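You operate a simulated robot arm through the tools that you are given. There is no shell and no other tool. Be economical: measure what you need, move in short steps, check, and stop when the job is done.

You are at the controls of a simulated robot arm. One attempt, no reset.

Task
Put the green crate on the grey workbench top away on the top of the white table. Fetch the hand soap carton and set it on the top of the closed drum. Put the bottle labelled "car soap" from the ledge under the taps on the work top of the stepped stand and the bottle marked "refill" on the top of the wooden counter. Take the medium measuring jug from the work top of the stepped stand and put it on the grey workbench top. Take the blue tub and leave it on the top of the white table. Put one of the label rolls from the top of the grey counter board in the red bowl. The order is free. Set down upright: hand soap carton, bottle, medium measuring jug.

The check looks at the end state, three seconds after you hand in, the way a careful person would. Anything else that was tipped, shoved, dropped, spilled or broken makes it a failure.

Robot
A 7-joint arm with a fingered hand on a trunk, on a base that drives. Base frame: it is fixed to the floor where the robot stands at the start and does not move with it; the origin is under the middle of the robot, x ahead of it, y to its left, z up; the surface under the hand at the start is at about z = 0.86. Lengths are in m, angles in rad, forces in N, time in s.
With the tool pointing down near the work surface it reaches from about 0.28 to 0.74 m from the robot's upright axis, wherever it stands. Its first joint turns from -2.897 to 2.897 rad. Places, roughly: blue tub (9x9x8 cm) [0, 6.2, 0.6]; green crate (28x19x17 cm) [0.5, -0.1, 0.9]; grey workbench top [0.6, 0.9, 0.9]; hand soap carton [0.25, 1.75, 1]; label roll [0, 7, 1]; medium measuring jug [0.5, 3.25, 0.75]; red bowl (18x18x6 cm) [0.1, 6.8, 1.1]; refill bottle, white bottle [0.5, 2.5, 0.5]; top of the closed drum (24x20 cm) [-4, -0.34, 0.88]; top of the white table [-4.1, 7.5, 0.7]; top of the wooden counter [-1.2, 6.7, 1.1]; work top of the stepped stand [0.7, 3.1, 0.8]. Payload 4 kg.
The TCP is the grasp point between the finger pads, 0.026 m short of the fingertips. In the tool frame z runs along the fingers and y along their closing line. Largest opening 0.132 m; the body of the gripper starts 0.073 m behind the TCP. The gripper is a hand of 4 fingers: y runs from the thumb to the fingers, the wrist lies at [0, 0, -0.239] in the tool frame.
Orientation is that of the tool frame in the base frame, as a unit quaternion [x, y, z, w]. With the fingers straight down and closing along the base's y, the tool's x points along the base's -x, its y along +y and its z along -z.

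Tools
- The arm moves only by the tool send_rows. Its argument "series" is a list of rows, each a list of 2 entries, a list of its own where there are three numbers: the shift along the tool's x, y, z in m, then the turn, a rotation vector about the tool's x, y, z in rad. In form: [[[x, y, z], [rx, ry, rz]], ...]. A call has 1 to 12 rows; each row is the pose to reach, as a shift and turn from the pose commanded when the call began, along the tool's axes at that moment. Rows are played at 5 a second. More than 0.05 m and 0.15 rad between two rows, and nothing of the call is played. Where a pose cannot be reached the arm comes as near as it can. A force on the tool above 40 N (or 10 N above the force at the start of the call, whichever is more), or a blocked arm, ends the call early, and 0.2 s more pass. In this call time passes only in rows, and 0.2 s behind the last. It gives the time, the measured TCP pose, the force on the tool (base axes), the opening and the grip force at its end, in the units of the frame above (readings bear some noise), with the torque about the TCP (base axes, N m) and any sound that the robot's microphone picked up.
- Cameras (640 x 400 px; columns grow to the right, rows downward): "scene" is now at [0.0069, 0.182, 1.4524]; the picture's right is [0.39, -0.92, 0.00], its down [-0.64, -0.27, -0.71] and it looks along [0.66, 0.28, -0.70] (base axes); focal length 228 px, centre (320, 200). "wrist" rides on the gripper at [0.068, 0.002, -0.097] in the tool frame; the picture's right is [-0.03, 1.00, 0.00], its down [-0.82, -0.02, -0.58] and it looks along [-0.58, -0.01, 0.82] (tool axes); focal length 270 px, centre (320, 200). There is no depth. A picture from a camera that has moved, and an enlarged one, comes with that camera's place and axes in the base frame and with its lens. The place of the scene camera against the robot may be out by one fixed shift of up to 0.012 m in any direction.
- camera(camera): a new picture of that camera. It takes no simulated time.
- slide_trunk(by): slides the trunk up (or, below 0, down) by that many m; the arm and the scene camera ride with it, the base frame stays. It gives what a move gives, with no picture.
- drive_base(legs): drives the robot by 1 to 6 legs, each [ahead, turn to the left] in m and rad, along the robot's own axes; the way and the turn of a leg run together, so that a leg with both is an arc; at most 1.5 m and 3.142 rad a leg. The arm and the cameras ride along, it lands a little off, and it stops where it bumps. It gives what a move gives.
- set_fingers(finger1, finger2, finger3, thumb_bend): sets how far each is bent, from 0 (flat) to 1 (curled in); at 0.3 the hand is open as for a grip, at 0.7 the pads meet at the TCP. One left out holds its place. A second passes; each finger stops where it meets its share of the squeeze, and holds until it gets a number again. It is the only way to open and close the hand. It gives what a move gives, with no picture; readings hold the bend of each and the force on the fingers (four entries, about 0 where the hand has none), thumb and palm.
- turn_head(pan, tilt): turns the head with the scene camera to pan (to the left, within 2.705 rad either way) and tilt (down, from -0.506 to 1.204), counted from straight ahead of the robot. It gives what a move gives.
- zoom(camera, box): a new picture of the part [left, top, right, bottom] of that camera's present view, enlarged. It takes no simulated time.
- hand_in(): hands the job in; it is judged then, once.

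Go step by step. Nothing tells you exact positions but the pictures and the camera data: compare them with the known pose of the tool, close in by small moves and look again before you grip or let go. The budget is 207 turns and 200 pictures, counting those below and the enlarged ones. Unless the task says otherwise, let go and move clear before handing in, and close with one line.

The tools are called after "Emit:" by a JSON object that holds its "op" and its "data". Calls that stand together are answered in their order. send_rows: Moves the arm, as the interface text tells. Its arguments: {"type":"object","properties":{"series":{"type":"array","items":{"type":"array"}}},"required":["series"]} The other tools are called the same way: slide_trunk (by) slides the trunk up or down; set_fingers (finger1, finger2, finger3, thumb_bend) moves the fingers one by one; drive_base (legs) drives the base; turn_head (pan, tilt) turns the head that bears the scene camera; camera (camera) takes a picture; zoom (camera, box) takes an enlarged picture of a part of a camera's view; hand_in () hands the job in.

At the start:

```text
clock: 0.0
position: [0.4393, 0.2235, 1.1804]
ee_rot: [-0.001, 1.0, 0.0, 0.0]
ft_force: [-1.0, 0.1, -0.5]
moment: [-0.03, -0.01, 0.01]
gripper_width: 0.1316
grip_force: 0.0
shape: jaw
bend: [0.3, 0.3, 0.3, 0.3]
finger forces: [0.0, 0.1, 0.1, 0.0, 0.0, 0.1]
trunk travel left (down, up): [-0.425, 0.165]
robot x, y, heading: [-0.0006, -0.0016, 0.002]
head pan, tilt: [0.401, 0.775]
```

scene: 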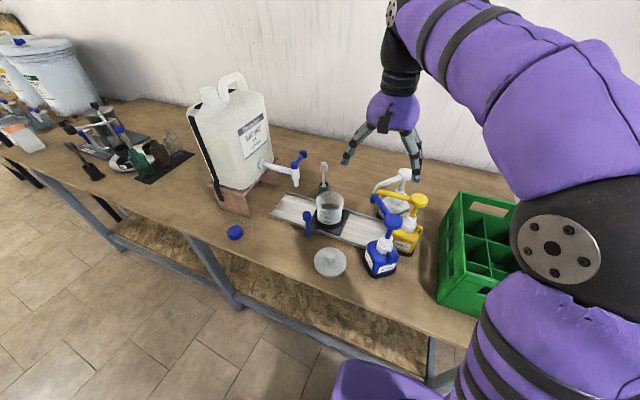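
wrist: 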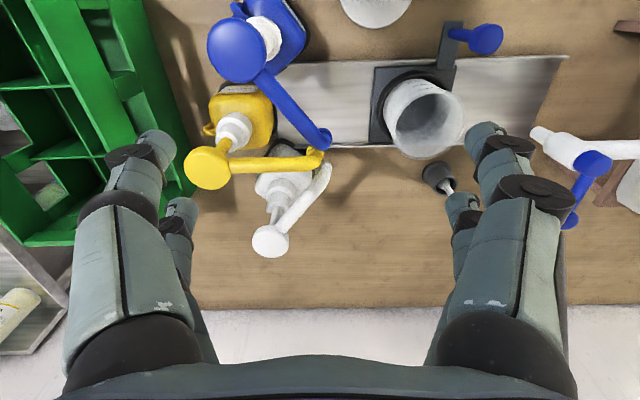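

I see the workbench ahead with pumps and the green crate at the right. First I look around with the head to learn the room.

Emit:
{"op": "turn_head", "data": {"pan": -0.2, "tilt": 0.7}}

Emit:
{"op": "camera", "data": {"camera": "scene"}}

Emit:
{"op": "turn_head", "data": {"pan": 1.3, "tilt": 0.3}}

Emit:
{"op": "camera", "data": {"camera": "scene"}}

Emit:
{"op": "turn_head", "data": {"pan": 2.5, "tilt": 0.3}}

Emit:
{"op": "camera", "data": {"camera": "scene"}}

Emit:
{"op": "turn_head", "data": {"pan": -2.6, "tilt": 0.3}}

Emit:
{"op": "camera", "data": {"camera": "scene"}}

```text
clock: 1.0
position: [0.4379, 0.2219, 1.1795]
ee_rot: [0.0, 1.0, 0.001, 0.0]
ft_force: [0.0, -0.8, 0.4]
moment: [0.0, -0.01, -0.01]
gripper_width: 0.1322
grip_force: 0.1
shape: jaw
bend: [0.3, 0.3, 0.3, 0.3]
finger forces: [0.0, 0.0, 0.1, 0.0, 0.1, 0.0]
trunk travel left (down, up): [-0.425, 0.165]
robot x, y, heading: [0.0022, 0.0015, 0.004]
head pan, tilt: [-0.201, 0.7]
```

```text
197 pictures are left
camera scene: at [0.0149, 0.1332, 1.4587], right [-0.2, -0.98, 0.0], down [-0.63, 0.13, -0.76], along [0.75, -0.15, -0.64], focal length 228 px, centre (320, 200)
```

scene: 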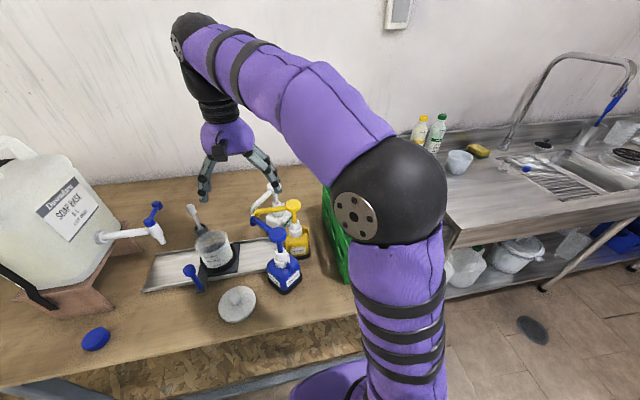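

```text
clock: 2.6
position: [0.4372, 0.222, 1.1799]
ee_rot: [0.0, 1.0, -0.001, 0.001]
ft_force: [0.2, -0.7, -0.4]
moment: [-0.01, -0.04, 0.02]
gripper_width: 0.1318
grip_force: 0.0
shape: jaw
bend: [0.3, 0.3, 0.3, 0.3]
finger forces: [0.1, 0.0, 0.0, 0.0, 0.1, 0.0]
trunk travel left (down, up): [-0.425, 0.165]
robot x, y, heading: [-0.001, 0.0009, 0.005]
head pan, tilt: [1.3, 0.3]
```

```text
196 pictures are left
camera scene: at [-0.0434, 0.2401, 1.4948], right [0.96, -0.27, 0.0], down [-0.08, -0.29, -0.96], along [0.26, 0.92, -0.3], focal length 228 px, centre (320, 200)
```

scene: 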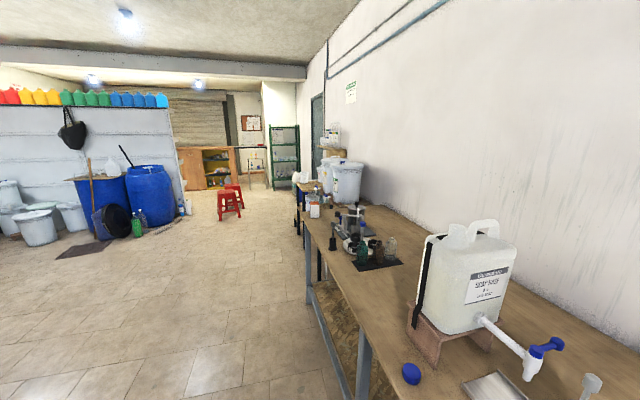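

```text
clock: 4.0
position: [0.438, 0.2215, 1.1803]
ee_rot: [0.0, 1.0, 0.0, 0.0]
ft_force: [0.7, 1.0, 0.2]
moment: [0.0, -0.04, 0.0]
gripper_width: 0.1317
grip_force: 0.1
shape: jaw
bend: [0.3, 0.3, 0.3, 0.3]
finger forces: [0.0, 0.0, 0.0, 0.1, 0.1, 0.1]
trunk travel left (down, up): [-0.425, 0.165]
robot x, y, heading: [-0.0007, 0.0002, -0.001]
head pan, tilt: [2.499, 0.3]
```

```text
195 pictures are left
camera scene: at [-0.1431, 0.2061, 1.4948], right [0.6, 0.8, 0.0], down [0.24, -0.18, -0.96], along [-0.76, 0.57, -0.3], focal length 228 px, centre (320, 200)
```

scene: 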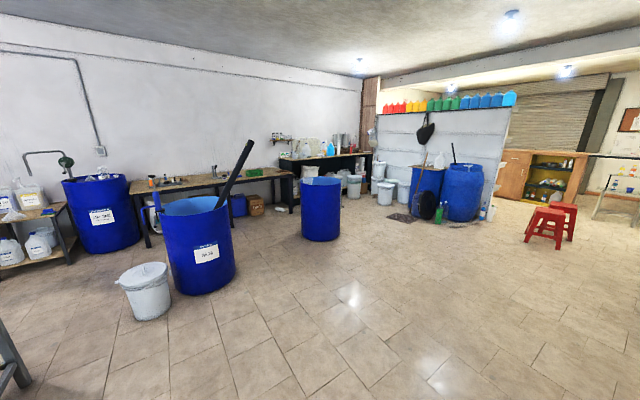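

```text
clock: 8.0
position: [0.439, 0.2219, 1.1791]
ee_rot: [-0.001, 1.0, 0.0, 0.0]
ft_force: [0.2, 0.0, 0.8]
moment: [-0.01, 0.0, 0.02]
gripper_width: 0.1321
grip_force: 0.0
shape: jaw
bend: [0.3, 0.3, 0.3, 0.3]
finger forces: [0.1, 0.0, 0.1, 0.0, 0.0, 0.1]
trunk travel left (down, up): [-0.425, 0.165]
robot x, y, heading: [0.003, 0.0026, -0.0]
head pan, tilt: [-2.601, 0.3]
```

```text
194 pictures are left
camera scene: at [-0.1484, 0.102, 1.4948], right [-0.52, 0.86, 0.0], down [0.25, 0.15, -0.96], along [-0.82, -0.49, -0.3], focal length 228 px, centre (320, 200)
```

scene: 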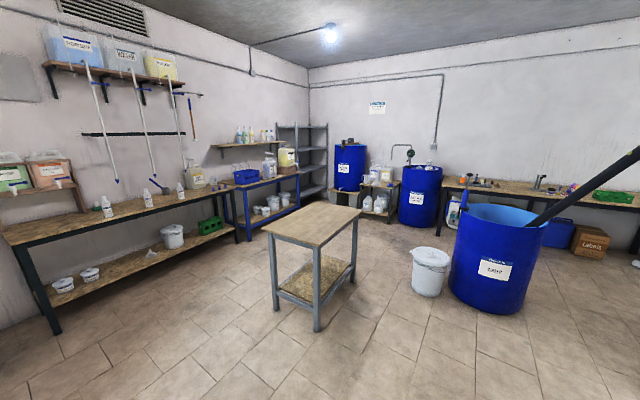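

The bench is ahead of the robot; the white table lies behind the far partition, the drum at the left back. I move the hand over the green crate and look.

Emit:
{"op": "send_rows", "data": {"series": [[[0, -0.05, 0], [0, 0, 0]], [[0, -0.1, 0], [0, 0, 0]], [[0, -0.15, 0], [0, 0, 0]], [[0, -0.2, 0], [0, 0, 0]], [[0, -0.25, 0], [0, 0, 0]], [[0, -0.29, 0], [0, 0, 0]]]}}

Emit:
{"op": "turn_head", "data": {"pan": -0.3, "tilt": 0.9}}

Emit:
{"op": "camera", "data": {"camera": "wrist"}}

Emit:
{"op": "camera", "data": {"camera": "scene"}}

```text
clock: 9.4
position: [0.4369, -0.0738, 1.1788]
ee_rot: [0.0, 1.0, 0.0, 0.0]
ft_force: [-0.2, -0.7, 1.3]
moment: [-0.03, 0.02, 0.02]
gripper_width: 0.1319
grip_force: 0.1
shape: jaw
bend: [0.3, 0.3, 0.3, 0.3]
finger forces: [0.0, 0.0, 0.1, 0.1, 0.0, 0.1]
trunk travel left (down, up): [-0.425, 0.165]
robot x, y, heading: [0.0019, -0.0003, -0.002]
head pan, tilt: [-2.601, 0.3]
```

```text
clock: 11.5
position: [0.4368, -0.0722, 1.1781]
ee_rot: [0.0, 1.0, 0.0, -0.001]
ft_force: [-0.8, -0.7, 0.1]
moment: [0.0, 0.04, -0.04]
gripper_width: 0.1317
grip_force: 0.0
shape: jaw
bend: [0.3, 0.3, 0.3, 0.3]
finger forces: [0.0, 0.1, 0.0, 0.1, 0.1, 0.1]
trunk travel left (down, up): [-0.425, 0.165]
robot x, y, heading: [-0.0001, 0.0014, 0.002]
head pan, tilt: [-0.3, 0.901]
```

```text
193 pictures are left
camera wrist: at [0.3687, -0.07, 1.2756], right [0.03, 1.0, 0.0], down [0.82, -0.02, 0.58], along [0.58, -0.01, -0.82], focal length 270 px, centre (320, 200)
```

wrist: 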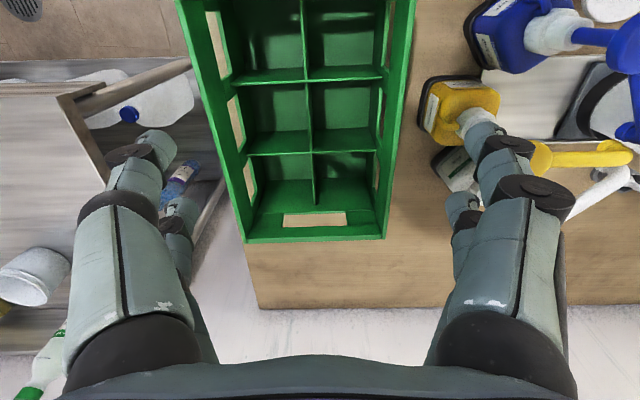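

```text
192 pictures are left
camera scene: at [0.0037, 0.1277, 1.4426], right [-0.3, -0.96, 0.0], down [-0.75, 0.23, -0.62], along [0.59, -0.18, -0.78], focal length 228 px, centre (320, 200)
```

scene: 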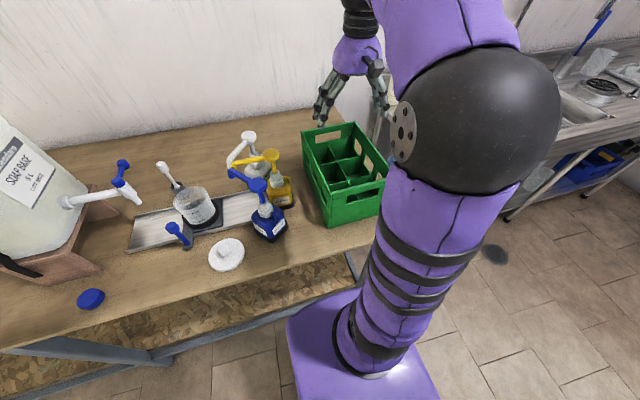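

The crate's middle compartments sit at about x 0.47, y −0.082, divider top near z 0.97. I come above its long divider and look again.

Emit:
{"op": "send_rows", "data": {"series": [[[-0.033, -0.009, 0.03], [0, 0, 0]], [[-0.033, -0.009, 0.07], [0, 0, 0]], [[-0.033, -0.009, 0.11], [0, 0, 0]]]}}

Emit:
{"op": "camera", "data": {"camera": "wrist"}}

Emit:
{"op": "zoom", "data": {"camera": "scene", "box": [260, 60, 460, 240]}}

```text
clock: 12.3
position: [0.4717, -0.0771, 1.0692]
ee_rot: [0.0, 1.0, 0.0, 0.0]
ft_force: [-0.2, -0.1, 0.7]
moment: [0.01, -0.03, -0.01]
gripper_width: 0.132
grip_force: 0.0
shape: jaw
bend: [0.3, 0.3, 0.3, 0.3]
finger forces: [0.0, 0.0, 0.1, 0.0, 0.0, 0.1]
trunk travel left (down, up): [-0.425, 0.165]
robot x, y, heading: [-0.0048, 0.0007, 0.001]
head pan, tilt: [-0.3, 0.901]
```

```text
191 pictures are left
camera wrist: at [0.4029, -0.0746, 1.1656], right [0.03, 1.0, 0.0], down [0.82, -0.02, 0.58], along [0.58, -0.01, -0.82], focal length 270 px, centre (320, 200)
```

wrist: 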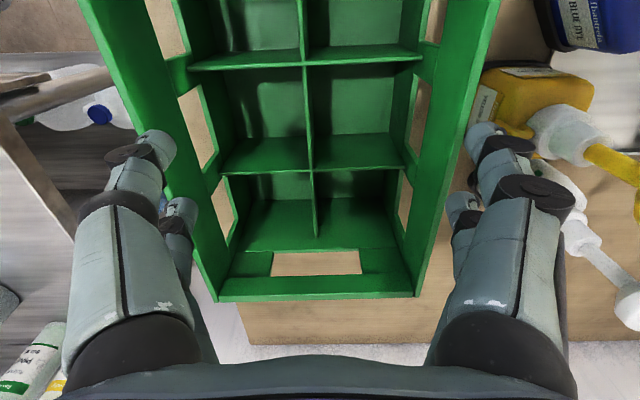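

```text
2.22 times, centred on (360, 150) of scene
camera zoom: at [0.0035, 0.1277, 1.4426], right [-0.3, -0.96, 0.0], down [-0.75, 0.23, -0.62], along [0.59, -0.18, -0.78], focal length 507 px, centre (231, 311)
```

zoom: 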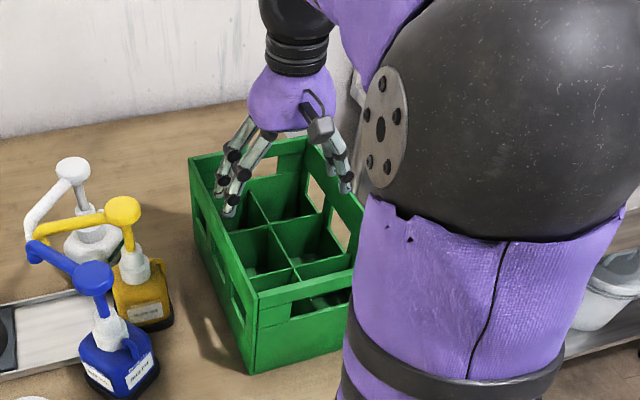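

The middle compartment is centred near (0.477, −0.085), divider top about z 0.955. I descend in steps into it and check.

Emit:
{"op": "send_rows", "data": {"series": [[[-0.005, -0.008, 0.03], [0, 0, 0]], [[-0.005, -0.008, 0.07], [0, 0, 0]], [[-0.005, -0.008, 0.1], [0, 0, 0]]]}}

Emit:
{"op": "camera", "data": {"camera": "wrist"}}

Emit:
{"op": "zoom", "data": {"camera": "scene", "box": [260, 60, 460, 240]}}

```text
clock: 13.1
position: [0.4767, -0.0864, 0.9713]
ee_rot: [0.0, 1.0, -0.001, 0.0]
ft_force: [-0.1, -0.4, -0.1]
moment: [-0.01, 0.01, -0.01]
gripper_width: 0.1321
grip_force: 0.2
shape: jaw
bend: [0.3, 0.3, 0.3, 0.3]
finger forces: [0.1, 0.0, 0.0, 0.0, 0.0, 0.0]
trunk travel left (down, up): [-0.425, 0.165]
robot x, y, heading: [-0.0021, 0.0006, -0.0]
head pan, tilt: [-0.3, 0.901]
```

```text
189 pictures are left
camera wrist: at [0.4091, -0.0841, 1.0667], right [0.03, 1.0, 0.0], down [0.82, -0.02, 0.58], along [0.58, -0.01, -0.82], focal length 270 px, centre (320, 200)
```

wrist: 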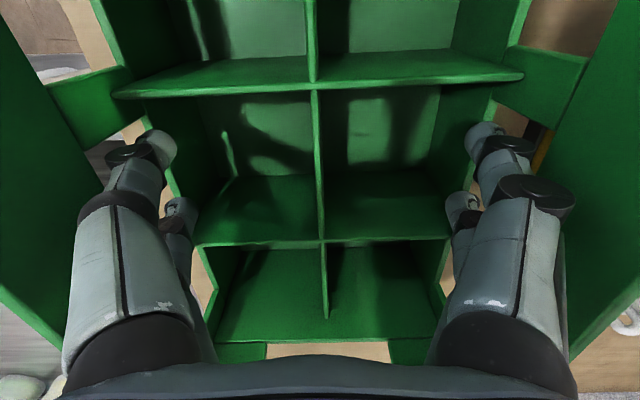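

```text
2.22 times, centred on (360, 150) of scene
camera zoom: at [0.0038, 0.1277, 1.4426], right [-0.3, -0.96, 0.0], down [-0.75, 0.23, -0.62], along [0.59, -0.18, -0.78], focal length 507 px, centre (231, 311)
```

zoom: 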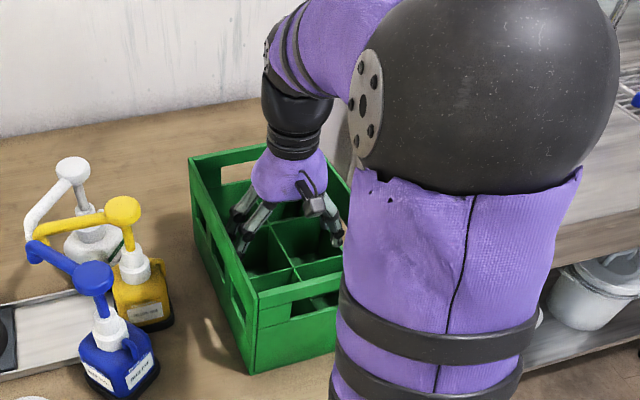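

Aligned on the divider. I go down 0.045 and close.

Emit:
{"op": "send_rows", "data": {"series": [[[0, 0, 0.025], [0, 0, 0]], [[0, 0, 0.045], [0, 0, 0]]]}}

Emit:
{"op": "set_fingers", "data": {"finger1": 0.75, "finger2": 0.75, "finger3": 0.75, "thumb_bend": 0.75}}

Emit:
{"op": "camera", "data": {"camera": "wrist"}}

```text
clock: 13.7
position: [0.478, -0.0844, 0.9252]
ee_rot: [0.0, 1.0, 0.0, 0.0]
ft_force: [-0.5, -1.3, 0.0]
moment: [0.0, 0.01, -0.01]
gripper_width: 0.1319
grip_force: 0.1
shape: jaw
bend: [0.3, 0.3, 0.3, 0.3]
finger forces: [0.0, 0.1, 0.0, 0.0, 0.1, 0.1]
trunk travel left (down, up): [-0.425, 0.165]
robot x, y, heading: [0.0005, -0.0012, 0.0]
head pan, tilt: [-0.3, 0.901]
```

```text
clock: 14.7
position: [0.4776, -0.0854, 0.9256]
ee_rot: [0.0, 1.0, 0.0, 0.0]
ft_force: [0.8, 1.2, 0.1]
moment: [0.02, -0.02, -0.01]
gripper_width: 0.0004
grip_force: 10.6
shape: fingers
bend: [0.73, 0.73, 0.73, 0.71]
finger forces: [5.6, 5.0, 4.6, 0.0, 5.9, 0.1]
trunk travel left (down, up): [-0.425, 0.165]
robot x, y, heading: [-0.0029, 0.001, 0.002]
head pan, tilt: [-0.3, 0.901]
```

```text
187 pictures are left
camera wrist: at [0.4099, -0.0831, 1.0219], right [0.03, 1.0, 0.0], down [0.82, -0.02, 0.58], along [0.58, -0.01, -0.82], focal length 270 px, centre (320, 200)
```

wrist: 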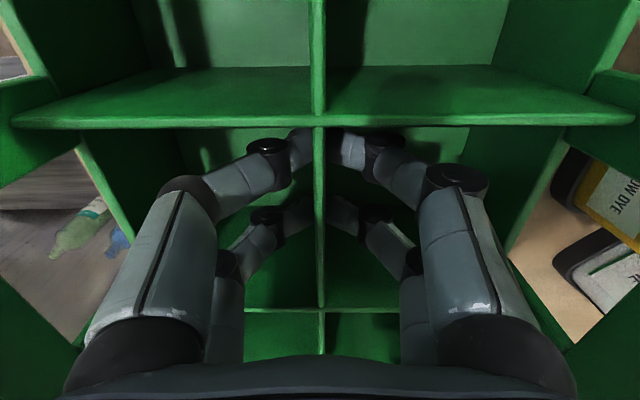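

The thin divider is between the fingers. I squeeze a bit more and lift gently to test.

Emit:
{"op": "set_fingers", "data": {"finger1": 1.0, "finger2": 1.0, "finger3": 1.0, "thumb_bend": 1.0}}

Emit:
{"op": "send_rows", "data": {"series": [[[0, 0, -0.01], [0, 0, 0]], [[0, 0, -0.025], [0, 0, 0]], [[0, 0, -0.05], [0, 0, 0]]]}}

Emit:
{"op": "camera", "data": {"camera": "wrist"}}

Emit:
{"op": "camera", "data": {"camera": "scene"}}

```text
clock: 15.7
position: [0.4788, -0.0855, 0.9263]
ee_rot: [0.0, 1.0, 0.001, 0.0]
ft_force: [0.3, -0.4, -1.9]
moment: [0.13, -0.11, 0.02]
gripper_width: 0.0001
grip_force: 31.6
shape: fingers
bend: [0.75, 0.74, 0.75, 0.78]
finger forces: [18.7, 12.8, 10.1, 0.1, 21.5, 0.0]
trunk travel left (down, up): [-0.425, 0.165]
robot x, y, heading: [-0.0013, 0.0001, -0.001]
head pan, tilt: [-0.3, 0.901]
```

```text
clock: 16.5
position: [0.4766, -0.0857, 0.976]
ee_rot: [-0.001, 1.0, -0.001, 0.0]
ft_force: [-0.2, -0.2, -4.2]
moment: [-0.05, 0.03, 0.03]
gripper_width: 0.0035
grip_force: 30.0
shape: fingers
bend: [0.72, 0.73, 0.75, 0.84]
finger forces: [17.4, 12.8, 7.3, 0.0, 22.3, 0.7]
trunk travel left (down, up): [-0.425, 0.165]
robot x, y, heading: [0.0008, -0.001, -0.005]
head pan, tilt: [-0.3, 0.901]
```

```text
186 pictures are left
camera wrist: at [0.4089, -0.0823, 1.0718], right [0.03, 1.0, 0.0], down [0.82, -0.02, 0.58], along [0.58, -0.01, -0.82], focal length 270 px, centre (320, 200)
```

wrist: 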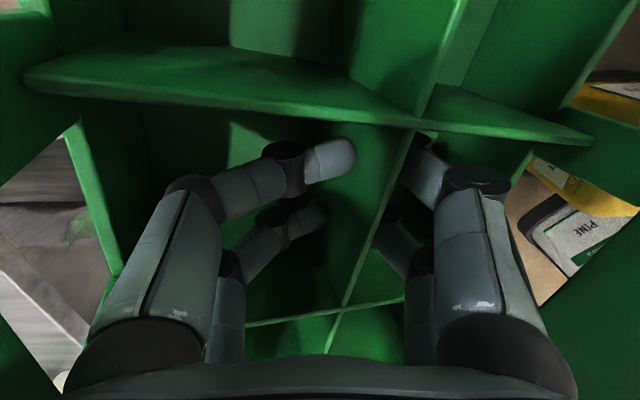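

```text
185 pictures are left
camera scene: at [0.0041, 0.1277, 1.4425], right [-0.3, -0.96, 0.0], down [-0.75, 0.23, -0.62], along [0.59, -0.18, -0.78], focal length 228 px, centre (320, 200)
```

scene: 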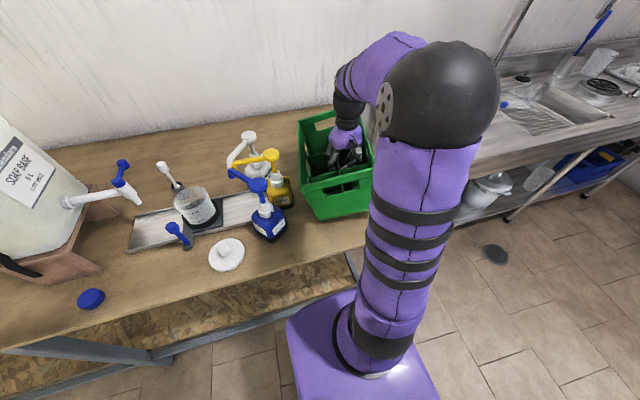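

The crate lifts, but it twisted in the grip because the squeeze was uneven. I set it back and regrip with gentler equal squeeze.

Emit:
{"op": "send_rows", "data": {"series": [[[0, 0, 0.025], [0, 0, 0]], [[0, 0, 0.04], [0, 0, 0]], [[0, 0, 0.049], [0, 0, 0]]]}}

Emit:
{"op": "set_fingers", "data": {"finger1": 0.3, "finger2": 0.3, "finger3": 0.3, "thumb_bend": 0.3}}

Emit:
{"op": "camera", "data": {"camera": "wrist"}}

Emit:
{"op": "camera", "data": {"camera": "scene"}}

```text
clock: 17.3
position: [0.4757, -0.0872, 0.9251]
ee_rot: [0.0, 1.0, 0.001, 0.0]
ft_force: [-0.1, -0.8, 1.3]
moment: [0.41, 0.1, 0.11]
gripper_width: 0.0045
grip_force: 34.2
shape: fingers
bend: [0.73, 0.73, 0.75, 0.84]
finger forces: [20.2, 12.9, 7.4, 0.0, 27.6, 0.1]
trunk travel left (down, up): [-0.425, 0.165]
robot x, y, heading: [0.0016, 0.0017, -0.002]
head pan, tilt: [-0.3, 0.901]
```

```text
clock: 18.3
position: [0.4768, -0.0868, 0.9263]
ee_rot: [0.0, 1.0, 0.0, 0.0]
ft_force: [-0.4, 0.8, 0.2]
moment: [0.05, 0.01, -0.02]
gripper_width: 0.1305
grip_force: 0.6
shape: fingers
bend: [0.3, 0.3, 0.3, 0.31]
finger forces: [0.1, 0.0, 0.1, 0.1, 1.4, 0.0]
trunk travel left (down, up): [-0.425, 0.165]
robot x, y, heading: [-0.0015, -0.002, 0.004]
head pan, tilt: [-0.3, 0.901]
```

```text
184 pictures are left
camera wrist: at [0.4075, -0.0838, 1.0219], right [0.03, 1.0, 0.0], down [0.82, -0.02, 0.58], along [0.58, -0.01, -0.82], focal length 270 px, centre (320, 200)
```

wrist: 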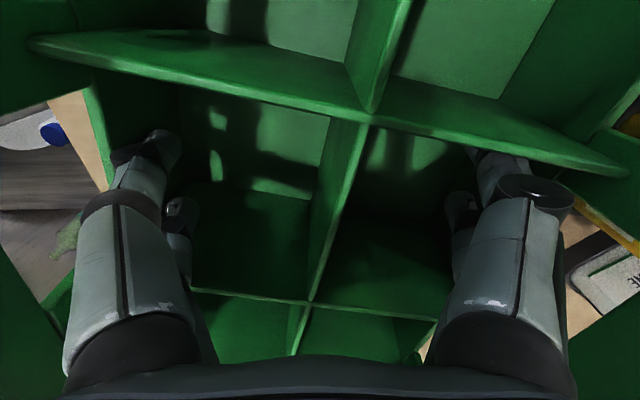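

```text
183 pictures are left
camera scene: at [0.0038, 0.1279, 1.4425], right [-0.3, -0.96, 0.0], down [-0.75, 0.23, -0.62], along [0.59, -0.18, -0.78], focal length 228 px, centre (320, 200)
```

scene: 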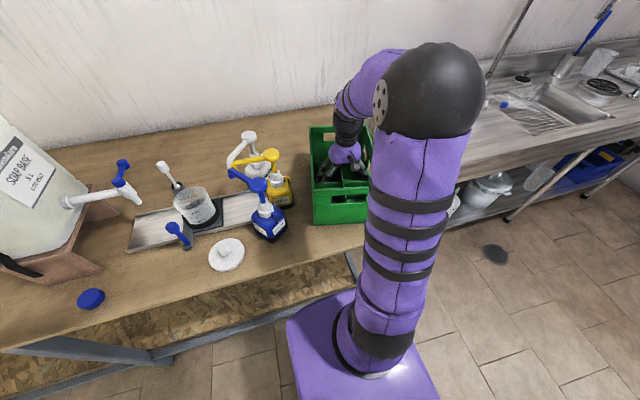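

The crate now stands flat but yawed about −0.2 rad. I align the hand to it and grip gently.

Emit:
{"op": "send_rows", "data": {"series": [[[0.005, 0.003, 0], [0, 0, 0.1]], [[0.009, 0.006, 0], [0, 0, 0.2]]]}}

Emit:
{"op": "set_fingers", "data": {"finger1": 0.76, "finger2": 0.76, "finger3": 0.76, "thumb_bend": 0.8}}

Emit:
{"op": "camera", "data": {"camera": "wrist"}}

Emit:
{"op": "send_rows", "data": {"series": [[[0, 0, -0.01], [0, 0, 0]], [[0, 0, -0.02], [0, 0, 0]], [[0, 0, -0.04], [0, 0, 0]]]}}

Emit:
{"op": "camera", "data": {"camera": "wrist"}}

```text
clock: 18.9
position: [0.4677, -0.0794, 0.9255]
ee_rot: [0.101, 0.995, 0.0, 0.0]
ft_force: [-0.2, -0.2, 0.0]
moment: [0.03, 0.02, -0.01]
gripper_width: 0.1325
grip_force: 0.0
shape: fingers
bend: [0.3, 0.3, 0.3, 0.3]
finger forces: [0.0, 0.0, 0.1, 0.0, 0.1, 0.0]
trunk travel left (down, up): [-0.425, 0.165]
robot x, y, heading: [0.0006, -0.0013, 0.001]
head pan, tilt: [-0.3, 0.901]
```

```text
clock: 19.9
position: [0.4678, -0.0791, 0.9265]
ee_rot: [0.1, 0.995, 0.0, 0.0]
ft_force: [-0.2, -0.3, -3.7]
moment: [0.04, 0.04, 0.0]
gripper_width: 0.0
grip_force: 14.6
shape: fingers
bend: [0.73, 0.74, 0.73, 0.73]
finger forces: [8.8, 6.2, 5.4, 0.0, 9.5, 0.0]
trunk travel left (down, up): [-0.425, 0.165]
robot x, y, heading: [0.0019, -0.0, 0.004]
head pan, tilt: [-0.3, 0.901]
```

```text
182 pictures are left
camera wrist: at [0.4013, -0.0634, 1.0224], right [0.22, 0.97, 0.0], down [0.8, -0.18, 0.58], along [0.56, -0.13, -0.82], focal length 270 px, centre (320, 200)
```

wrist: 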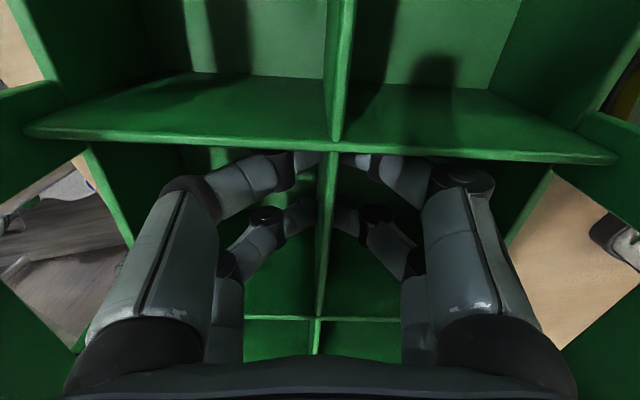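

```text
clock: 20.7
position: [0.4661, -0.0794, 0.9677]
ee_rot: [0.099, 0.995, 0.001, 0.0]
ft_force: [0.2, 0.3, -4.6]
moment: [-0.01, 0.09, 0.01]
gripper_width: 0.0002
grip_force: 15.4
shape: fingers
bend: [0.73, 0.74, 0.73, 0.74]
finger forces: [9.1, 6.4, 5.5, 0.0, 9.7, 0.1]
trunk travel left (down, up): [-0.425, 0.165]
robot x, y, heading: [-0.0019, 0.0017, -0.004]
head pan, tilt: [-0.3, 0.901]
```

```text
181 pictures are left
camera wrist: at [0.4, -0.0638, 1.064], right [0.22, 0.97, 0.0], down [0.8, -0.18, 0.58], along [0.56, -0.13, -0.82], focal length 270 px, centre (320, 200)
```

wrist: 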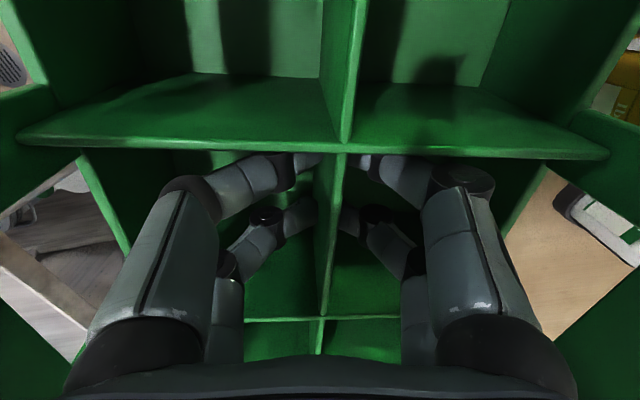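

Now the crate hangs straight with an even grip. I lift it, back away from the bench and drive toward the far area, then look.

Emit:
{"op": "send_rows", "data": {"series": [[[0, 0, -0.04], [0, 0, 0]], [[0, 0, -0.08], [0, 0, 0]], [[0, 0, -0.12], [0, 0, 0]]]}}

Emit:
{"op": "drive_base", "data": {"legs": [[-0.6, 0], [0, 1.665], [1.2, 0]]}}

Emit:
{"op": "turn_head", "data": {"pan": 0.3, "tilt": 0.35}}

Emit:
{"op": "camera", "data": {"camera": "scene"}}

Emit:
{"op": "camera", "data": {"camera": "wrist"}}

```text
clock: 21.5
position: [0.4659, -0.0774, 1.0848]
ee_rot: [0.099, 0.995, 0.0, -0.001]
ft_force: [-0.3, 1.0, -4.1]
moment: [0.01, 0.05, 0.02]
gripper_width: 0.0
grip_force: 15.4
shape: fingers
bend: [0.73, 0.74, 0.73, 0.74]
finger forces: [9.1, 6.5, 5.5, 0.0, 9.8, 0.0]
trunk travel left (down, up): [-0.425, 0.165]
robot x, y, heading: [0.0011, 0.0013, -0.002]
head pan, tilt: [-0.3, 0.901]
```

```text
clock: 35.2
position: [-0.6932, 1.691, 1.0843]
ee_rot: [-0.669, 0.743, 0.0, 0.0]
ft_force: [-0.1, -0.1, -3.9]
moment: [-0.03, -0.01, 0.01]
gripper_width: 0.0001
grip_force: 15.1
shape: fingers
bend: [0.73, 0.74, 0.73, 0.74]
finger forces: [9.2, 6.2, 5.3, 0.0, 9.6, 0.0]
trunk travel left (down, up): [-0.425, 0.165]
robot x, y, heading: [-0.7306, 1.2171, 1.665]
head pan, tilt: [-0.3, 0.901]
```

```text
clock: 36.2
position: [-0.6947, 1.6902, 1.0848]
ee_rot: [-0.669, 0.743, 0.0, 0.0]
ft_force: [-0.6, 0.4, -4.7]
moment: [-0.05, -0.02, -0.02]
gripper_width: 0.0
grip_force: 14.9
shape: fingers
bend: [0.73, 0.74, 0.73, 0.74]
finger forces: [9.2, 6.1, 5.2, 0.1, 9.6, 0.0]
trunk travel left (down, up): [-0.425, 0.165]
robot x, y, heading: [-0.7286, 1.2175, 1.668]
head pan, tilt: [0.3, 0.351]
```

```text
180 pictures are left
camera scene: at [-0.9174, 1.2285, 1.49], right [0.92, 0.39, 0.0], down [0.13, -0.32, -0.94], along [-0.36, 0.87, -0.34], focal length 228 px, centre (320, 200)
```

scene: 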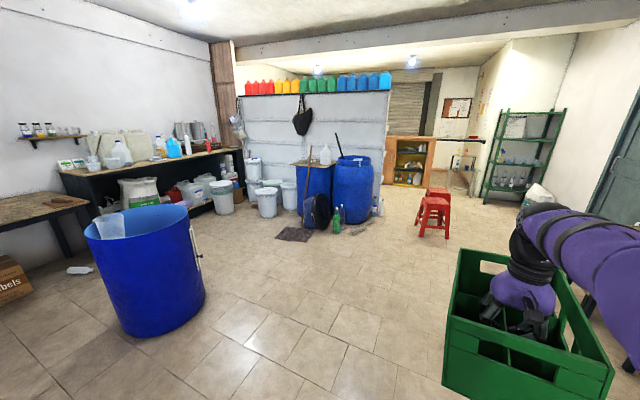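

```text
179 pictures are left
camera wrist: at [-0.7027, 1.6235, 1.1811], right [-0.99, 0.13, 0.0], down [0.11, 0.81, 0.58], along [0.07, 0.57, -0.82], focal length 270 px, centre (320, 200)
```

wrist: 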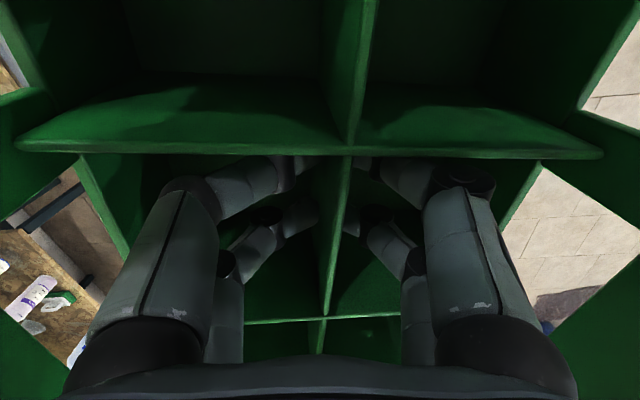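

The crate rides well. Stools stand at about (−0.5, 4.4); I go to their right side and look further.

Emit:
{"op": "drive_base", "data": {"legs": [[0, -0.308], [1.0, 0], [0.9, 0]]}}

Emit:
{"op": "turn_head", "data": {"pan": 0.1, "tilt": 0.4}}

Emit:
{"op": "camera", "data": {"camera": "scene"}}

Emit:
{"op": "turn_head", "data": {"pan": 1.2, "tilt": 0.4}}

Emit:
{"op": "camera", "data": {"camera": "scene"}}

Emit:
{"op": "turn_head", "data": {"pan": -1.2, "tilt": 0.5}}

Emit:
{"op": "camera", "data": {"camera": "scene"}}

```text
clock: 46.9
position: [-0.1386, 3.5364, 1.0849]
ee_rot: [-0.55, 0.835, 0.0, 0.0]
ft_force: [-0.1, -0.9, -4.1]
moment: [-0.06, -0.01, 0.0]
gripper_width: 0.0
grip_force: 14.9
shape: fingers
bend: [0.73, 0.73, 0.74, 0.74]
finger forces: [8.9, 6.1, 5.0, 0.0, 9.5, 0.1]
trunk travel left (down, up): [-0.425, 0.165]
robot x, y, heading: [-0.3099, 3.0948, 1.363]
head pan, tilt: [0.3, 0.351]
```

```text
clock: 47.7
position: [-0.1388, 3.5357, 1.0847]
ee_rot: [-0.549, 0.836, 0.0, 0.0]
ft_force: [0.4, -0.1, -4.2]
moment: [-0.03, -0.01, -0.03]
gripper_width: 0.0
grip_force: 15.3
shape: fingers
bend: [0.73, 0.73, 0.74, 0.74]
finger forces: [9.2, 6.2, 5.0, 0.0, 9.4, 0.1]
trunk travel left (down, up): [-0.425, 0.165]
robot x, y, heading: [-0.3131, 3.0966, 1.359]
head pan, tilt: [0.099, 0.4]
```

```text
178 pictures are left
camera scene: at [-0.4717, 3.159, 1.4856], right [0.99, -0.11, 0.0], down [-0.04, -0.39, -0.92], along [0.1, 0.92, -0.39], focal length 228 px, centre (320, 200)
```

scene: 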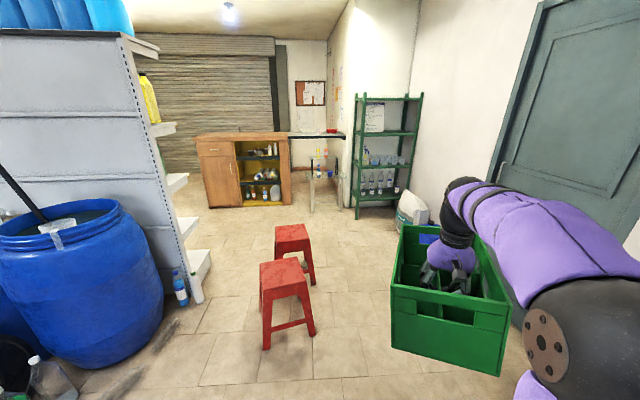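

```text
clock: 49.0
position: [-0.1395, 3.5364, 1.085]
ee_rot: [-0.55, 0.835, 0.0, 0.0]
ft_force: [0.6, 0.5, -3.5]
moment: [-0.08, -0.02, -0.02]
gripper_width: 0.0
grip_force: 14.6
shape: fingers
bend: [0.73, 0.73, 0.74, 0.74]
finger forces: [9.1, 6.0, 5.0, 0.1, 9.5, 0.1]
trunk travel left (down, up): [-0.425, 0.165]
robot x, y, heading: [-0.3145, 3.098, 1.363]
head pan, tilt: [1.201, 0.4]
```

```text
177 pictures are left
camera scene: at [-0.5592, 3.1175, 1.4856], right [0.55, 0.84, 0.0], down [0.33, -0.21, -0.92], along [-0.77, 0.5, -0.39], focal length 228 px, centre (320, 200)
```

scene: 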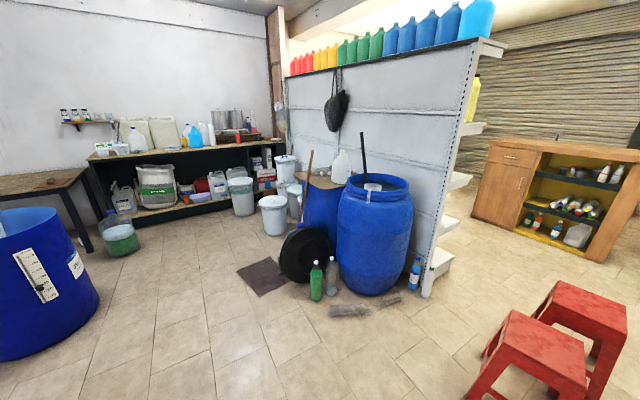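

```text
clock: 51.2
position: [-0.1385, 3.536, 1.0851]
ee_rot: [-0.55, 0.835, 0.0, 0.0]
ft_force: [-0.9, 0.9, -4.2]
moment: [-0.06, -0.01, 0.0]
gripper_width: 0.0
grip_force: 14.8
shape: fingers
bend: [0.73, 0.73, 0.74, 0.74]
finger forces: [9.0, 6.2, 5.0, 0.0, 9.6, 0.0]
trunk travel left (down, up): [-0.425, 0.165]
robot x, y, heading: [-0.3109, 3.0918, 1.363]
head pan, tilt: [-1.201, 0.499]
```

```text
176 pictures are left
camera scene: at [-0.3918, 3.0817, 1.4764], right [0.16, -0.99, 0.0], down [-0.47, -0.08, -0.88], along [0.87, 0.14, -0.48], focal length 228 px, centre (320, 200)
```

scene: 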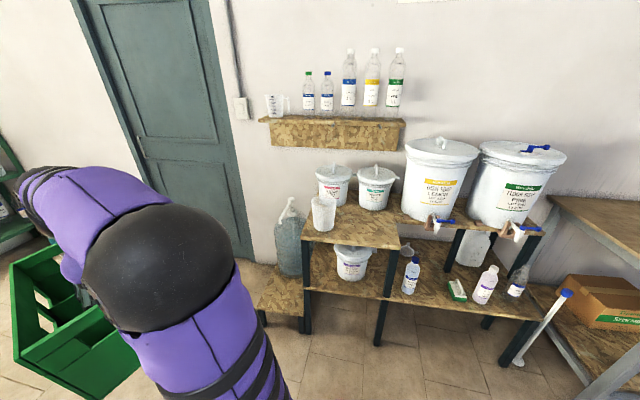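

The route goes right of the stools. I drive around them and look toward the back corridor.

Emit:
{"op": "drive_base", "data": {"legs": [[0, -0.13], [1.38, 0], [0, 0.4], [1.0, 0], [0, 1.0]]}}

Emit:
{"op": "turn_head", "data": {"pan": 0.3, "tilt": 0.35}}

Emit:
{"op": "camera", "data": {"camera": "scene"}}

Emit:
{"op": "turn_head", "data": {"pan": -1.2, "tilt": 0.6}}

Emit:
{"op": "camera", "data": {"camera": "scene"}}

```text
clock: 67.6
position: [-0.3495, 5.7173, 1.0845]
ee_rot: [0.937, -0.348, 0.0, 0.0]
ft_force: [0.1, -0.8, -4.8]
moment: [-0.02, -0.05, 0.01]
gripper_width: 0.0
grip_force: 15.4
shape: fingers
bend: [0.73, 0.73, 0.74, 0.75]
finger forces: [9.1, 6.1, 5.0, 0.1, 9.6, 0.1]
trunk travel left (down, up): [-0.425, 0.165]
robot x, y, heading: [0.0193, 5.4217, 2.632]
head pan, tilt: [-1.201, 0.499]
```

```text
clock: 69.2
position: [-0.3488, 5.7156, 1.0833]
ee_rot: [0.937, -0.348, 0.001, 0.0]
ft_force: [-0.9, 0.0, -4.5]
moment: [-0.02, -0.02, -0.03]
gripper_width: 0.0001
grip_force: 14.7
shape: fingers
bend: [0.73, 0.73, 0.74, 0.75]
finger forces: [9.1, 6.1, 4.9, 0.0, 9.6, 0.1]
trunk travel left (down, up): [-0.425, 0.165]
robot x, y, heading: [0.0191, 5.4238, 2.626]
head pan, tilt: [0.3, 0.351]
```

```text
175 pictures are left
camera scene: at [-0.103, 5.2755, 1.4901], right [0.21, 0.98, 0.0], down [0.34, -0.07, -0.94], along [-0.92, 0.2, -0.34], focal length 228 px, centre (320, 200)
```

scene: 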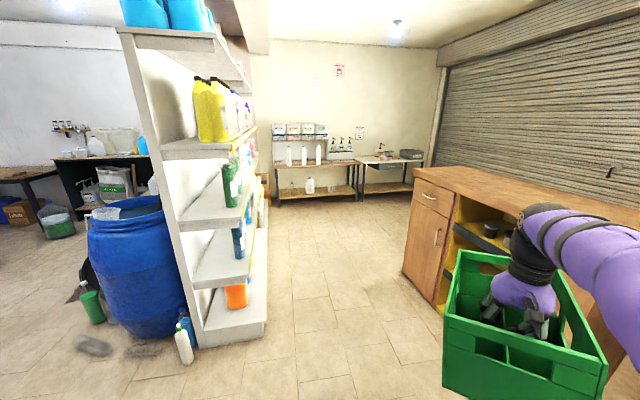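

```text
clock: 70.8
position: [-0.3498, 5.7167, 1.084]
ee_rot: [0.937, -0.349, 0.0, 0.0]
ft_force: [0.6, 0.0, -4.4]
moment: [0.01, -0.01, 0.0]
gripper_width: 0.0
grip_force: 14.7
shape: fingers
bend: [0.73, 0.73, 0.74, 0.75]
finger forces: [9.2, 6.2, 5.0, 0.1, 9.6, 0.0]
trunk travel left (down, up): [-0.425, 0.165]
robot x, y, heading: [0.0182, 5.4235, 2.631]
head pan, tilt: [-1.201, 0.6]
```

```text
174 pictures are left
camera scene: at [0.0003, 5.3436, 1.4673], right [0.99, -0.14, 0.0], down [-0.08, -0.56, -0.83], along [0.11, 0.82, -0.56], focal length 228 px, centre (320, 200)
```

scene: 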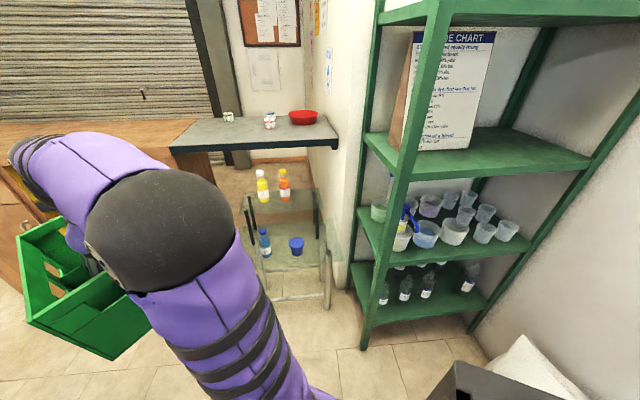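

The white table is at the far wall; the corridor between the gondola shelf and the wooden counter is about 1.1 m. I drive through along y≈5.85.

Emit:
{"op": "drive_base", "data": {"legs": [[0, 0.17], [1.1, 0], [0, 0.28], [1.3, 0], [0, -0.5]]}}

Emit:
{"op": "turn_head", "data": {"pan": 0.0, "tilt": 0.45}}

Emit:
{"op": "camera", "data": {"camera": "scene"}}

```text
clock: 85.9
position: [-2.6753, 6.1935, 1.0839]
ee_rot: [0.927, -0.375, 0.0, 0.0]
ft_force: [0.5, 0.2, -3.6]
moment: [-0.04, -0.09, -0.01]
gripper_width: 0.0
grip_force: 14.7
shape: fingers
bend: [0.73, 0.73, 0.74, 0.75]
finger forces: [9.1, 6.1, 5.2, 0.1, 9.5, 0.0]
trunk travel left (down, up): [-0.425, 0.165]
robot x, y, heading: [-2.3227, 5.8816, 2.575]
head pan, tilt: [-1.201, 0.6]
```

```text
clock: 87.3
position: [-2.6746, 6.1949, 1.0842]
ee_rot: [0.927, -0.375, 0.0, 0.0]
ft_force: [-0.3, -0.6, -3.8]
moment: [-0.05, -0.03, 0.03]
gripper_width: 0.0001
grip_force: 15.3
shape: fingers
bend: [0.73, 0.73, 0.74, 0.75]
finger forces: [9.1, 6.2, 5.1, 0.1, 9.5, 0.0]
trunk travel left (down, up): [-0.425, 0.165]
robot x, y, heading: [-2.3252, 5.8798, 2.573]
head pan, tilt: [0.0, 0.45]
```

```text
173 pictures are left
camera scene: at [-2.4424, 5.7643, 1.4809], right [0.54, 0.84, 0.0], down [0.37, -0.23, -0.9], along [-0.76, 0.49, -0.44], focal length 228 px, centre (320, 200)
```

scene: 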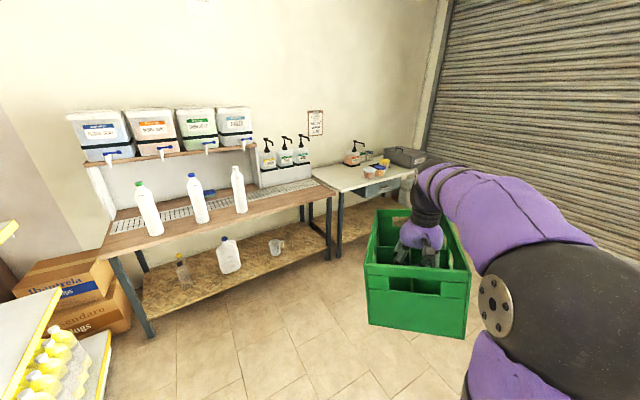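

The white table's front edge is at x≈−3.85 from y≈6.87 on, with free surface around (−4.05, 7.15). I drive in front of it.

Emit:
{"op": "drive_base", "data": {"legs": [[0, -0.28], [1.48, 0], [0, 0.85]]}}

Emit:
{"op": "turn_head", "data": {"pan": 0.0, "tilt": 0.7}}

Emit:
{"op": "camera", "data": {"camera": "scene"}}

```text
clock: 98.0
position: [-3.7888, 6.996, 1.0838]
ee_rot: [0.998, -0.07, 0.0, 0.0]
ft_force: [-0.4, -0.2, -4.4]
moment: [0.0, -0.05, -0.01]
gripper_width: 0.0
grip_force: 14.9
shape: fingers
bend: [0.73, 0.73, 0.74, 0.75]
finger forces: [9.1, 6.2, 5.0, 0.0, 9.6, 0.1]
trunk travel left (down, up): [-0.425, 0.165]
robot x, y, heading: [-3.3177, 6.9451, -3.081]
head pan, tilt: [0.0, 0.45]
```

```text
clock: 98.7
position: [-3.7897, 6.9971, 1.0852]
ee_rot: [0.998, -0.07, 0.001, 0.001]
ft_force: [-0.2, -0.3, -4.5]
moment: [-0.01, -0.06, -0.02]
gripper_width: 0.0001
grip_force: 15.1
shape: fingers
bend: [0.73, 0.73, 0.74, 0.75]
finger forces: [9.2, 6.2, 5.0, 0.1, 9.6, 0.0]
trunk travel left (down, up): [-0.425, 0.165]
robot x, y, heading: [-3.3174, 6.9495, -3.085]
head pan, tilt: [0.0, 0.7]
```

```text
172 pictures are left
camera scene: at [-3.345, 6.7903, 1.4587], right [-0.06, 1.0, 0.0], down [0.64, 0.04, -0.77], along [-0.76, -0.05, -0.64], focal length 228 px, centre (320, 200)
```

scene: 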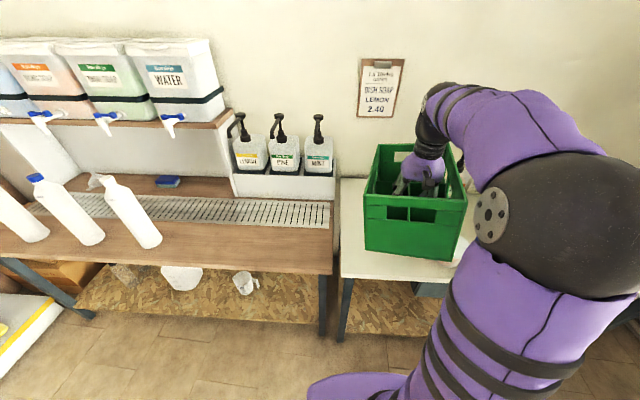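

I drive 0.12 closer and move the crate over the free part of the table, then lower with the trunk.

Emit:
{"op": "drive_base", "data": {"legs": [[0.12, 0]]}}

Emit:
{"op": "send_rows", "data": {"series": [[[-0.03, -0.01, 0], [0, 0, 0]], [[-0.075, -0.02, 0], [0, 0, 0]], [[-0.12, -0.035, 0], [0, 0, 0]], [[-0.158, -0.048, 0], [0, 0, 0]]]}}

Emit:
{"op": "slide_trunk", "data": {"by": -0.2}}

Emit:
{"op": "camera", "data": {"camera": "scene"}}

Emit:
{"op": "camera", "data": {"camera": "wrist"}}

```text
clock: 100.0
position: [-3.911, 6.9879, 1.0847]
ee_rot: [0.998, -0.069, 0.001, 0.0]
ft_force: [-1.4, 0.2, -3.6]
moment: [0.01, -0.02, 0.01]
gripper_width: 0.0
grip_force: 15.1
shape: fingers
bend: [0.73, 0.73, 0.74, 0.75]
finger forces: [9.2, 6.2, 5.0, 0.0, 9.5, 0.0]
trunk travel left (down, up): [-0.425, 0.165]
robot x, y, heading: [-3.4426, 6.9404, -3.076]
head pan, tilt: [0.0, 0.7]
```

```text
clock: 101.0
position: [-4.0634, 7.0586, 1.0805]
ee_rot: [0.998, -0.069, 0.001, 0.0]
ft_force: [-0.4, 0.7, -3.8]
moment: [0.0, -0.01, 0.03]
gripper_width: 0.0001
grip_force: 15.2
shape: fingers
bend: [0.73, 0.73, 0.74, 0.75]
finger forces: [9.1, 6.4, 4.8, 0.0, 9.8, 0.0]
trunk travel left (down, up): [-0.425, 0.165]
robot x, y, heading: [-3.4401, 6.942, -3.077]
head pan, tilt: [0.0, 0.7]
```

```text
clock: 103.2
position: [-4.0629, 7.0585, 0.8819]
ee_rot: [0.998, -0.069, 0.001, 0.0]
ft_force: [-0.3, 0.0, -4.1]
moment: [0.0, -0.08, -0.05]
gripper_width: 0.0
grip_force: 14.9
shape: fingers
bend: [0.73, 0.73, 0.74, 0.75]
finger forces: [9.3, 6.3, 5.0, 0.0, 9.6, 0.1]
trunk travel left (down, up): [-0.225, 0.365]
robot x, y, heading: [-3.4424, 6.9377, -3.081]
head pan, tilt: [0.0, 0.7]
```

```text
171 pictures are left
camera scene: at [-3.4663, 6.7829, 1.2587], right [-0.06, 1.0, 0.0], down [0.64, 0.04, -0.76], along [-0.76, -0.05, -0.64], focal length 228 px, centre (320, 200)
```

scene: 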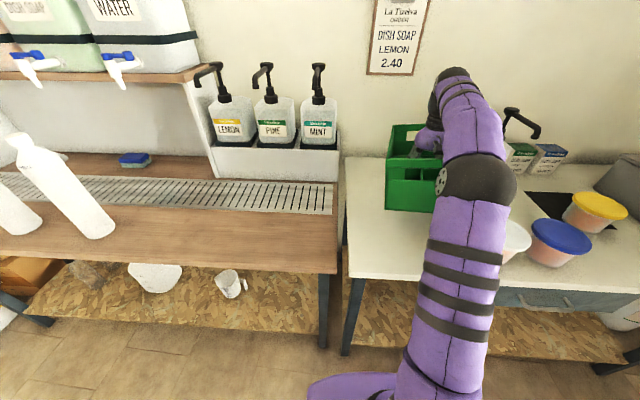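

```text
170 pictures are left
camera wrist: at [-3.9951, 7.0481, 0.9789], right [-0.16, -0.99, 0.0], down [-0.81, 0.13, 0.58], along [-0.57, 0.09, -0.82], focal length 270 px, centre (320, 200)
```

wrist: 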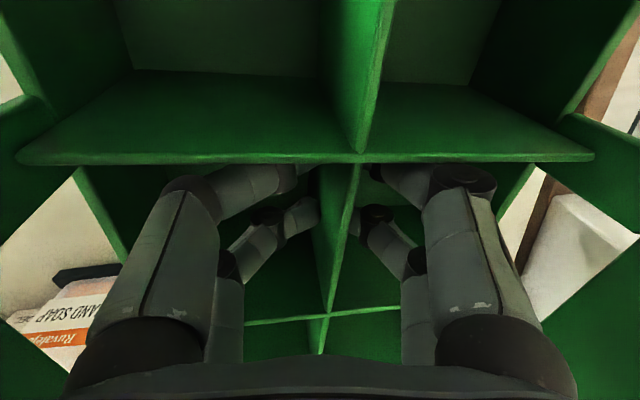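

There's a white cup near y≈7.3 and cartons behind; the crate clears them. I lower gently to contact.

Emit:
{"op": "send_rows", "data": {"series": [[[0, 0, 0.02], [0, 0, 0]], [[0, 0, 0.04], [0, 0, 0]], [[0, 0, 0.055], [0, 0, 0]], [[0, 0, 0.065], [0, 0, 0]], [[0, 0, 0.075], [0, 0, 0]]]}}

Emit:
{"op": "camera", "data": {"camera": "scene"}}

```text
clock: 104.4
position: [-4.0632, 7.0596, 0.8085]
ee_rot: [0.997, -0.071, 0.001, 0.001]
ft_force: [-0.5, -1.6, -4.6]
moment: [-0.03, 0.05, 0.0]
gripper_width: 0.0001
grip_force: 15.2
shape: fingers
bend: [0.73, 0.74, 0.74, 0.75]
finger forces: [9.5, 6.3, 6.1, 0.1, 9.3, 0.1]
trunk travel left (down, up): [-0.225, 0.365]
robot x, y, heading: [-3.4422, 6.9428, -3.078]
head pan, tilt: [0.0, 0.7]
```

```text
169 pictures are left
camera scene: at [-3.4663, 6.7829, 1.2587], right [-0.06, 1.0, 0.0], down [0.64, 0.04, -0.76], along [-0.76, -0.05, -0.64], focal length 228 px, centre (320, 200)
```

scene: 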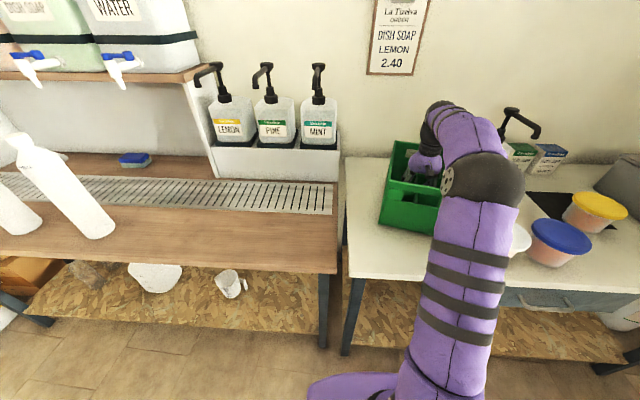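

Emit:
{"op": "zoom", "data": {"camera": "scene", "box": [330, 80, 530, 290]}}

Emit:
{"op": "camera", "data": {"camera": "wrist"}}

```text
1.90 times, centred on (430, 185) of scene
camera zoom: at [-3.4663, 6.7829, 1.2587], right [-0.06, 1.0, 0.0], down [0.64, 0.04, -0.76], along [-0.76, -0.05, -0.64], focal length 435 px, centre (110, 229)
```

zoom: 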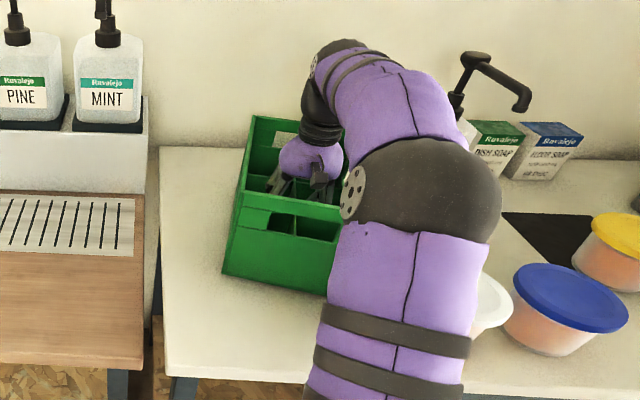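

```text
167 pictures are left
camera wrist: at [-3.9948, 7.0488, 0.905], right [-0.16, -0.99, 0.0], down [-0.81, 0.13, 0.58], along [-0.57, 0.09, -0.82], focal length 270 px, centre (320, 200)
```

wrist: 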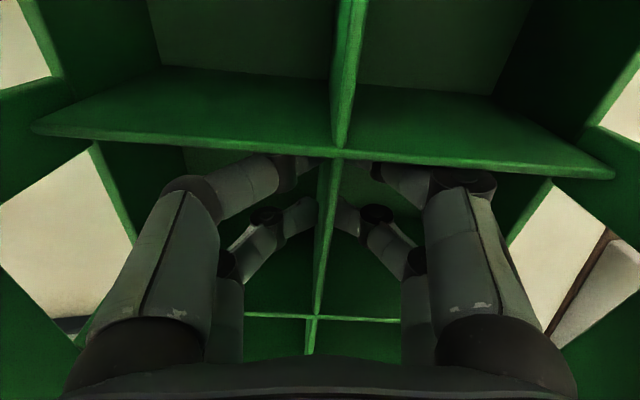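

Emit:
{"op": "send_rows", "data": {"series": [[[0, 0, 0.004], [0, 0, 0]], [[0, 0, 0.008], [0, 0, 0]]]}}

Emit:
{"op": "zoom", "data": {"camera": "scene", "box": [330, 80, 530, 290]}}

```text
clock: 105.0
position: [-4.0607, 7.0604, 0.8024]
ee_rot: [0.998, -0.071, -0.003, 0.0]
ft_force: [-0.9, 0.9, 13.8]
moment: [-0.05, 0.12, 0.01]
gripper_width: 0.0
grip_force: 19.7
shape: fingers
bend: [0.73, 0.74, 0.74, 0.75]
finger forces: [10.5, 9.1, 8.1, 0.0, 11.9, 0.0]
trunk travel left (down, up): [-0.225, 0.365]
robot x, y, heading: [-3.4412, 6.9427, -3.073]
head pan, tilt: [0.0, 0.7]
```

```text
1.90 times, centred on (430, 185) of scene
camera zoom: at [-3.4653, 6.7827, 1.2591], right [-0.06, 1.0, 0.0], down [0.64, 0.04, -0.77], along [-0.76, -0.05, -0.64], focal length 435 px, centre (110, 229)
```

zoom: 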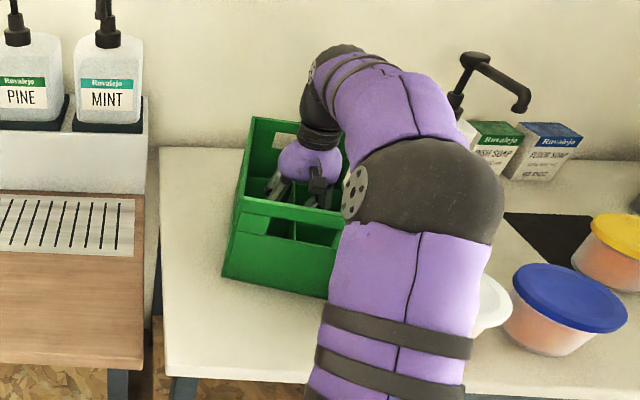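

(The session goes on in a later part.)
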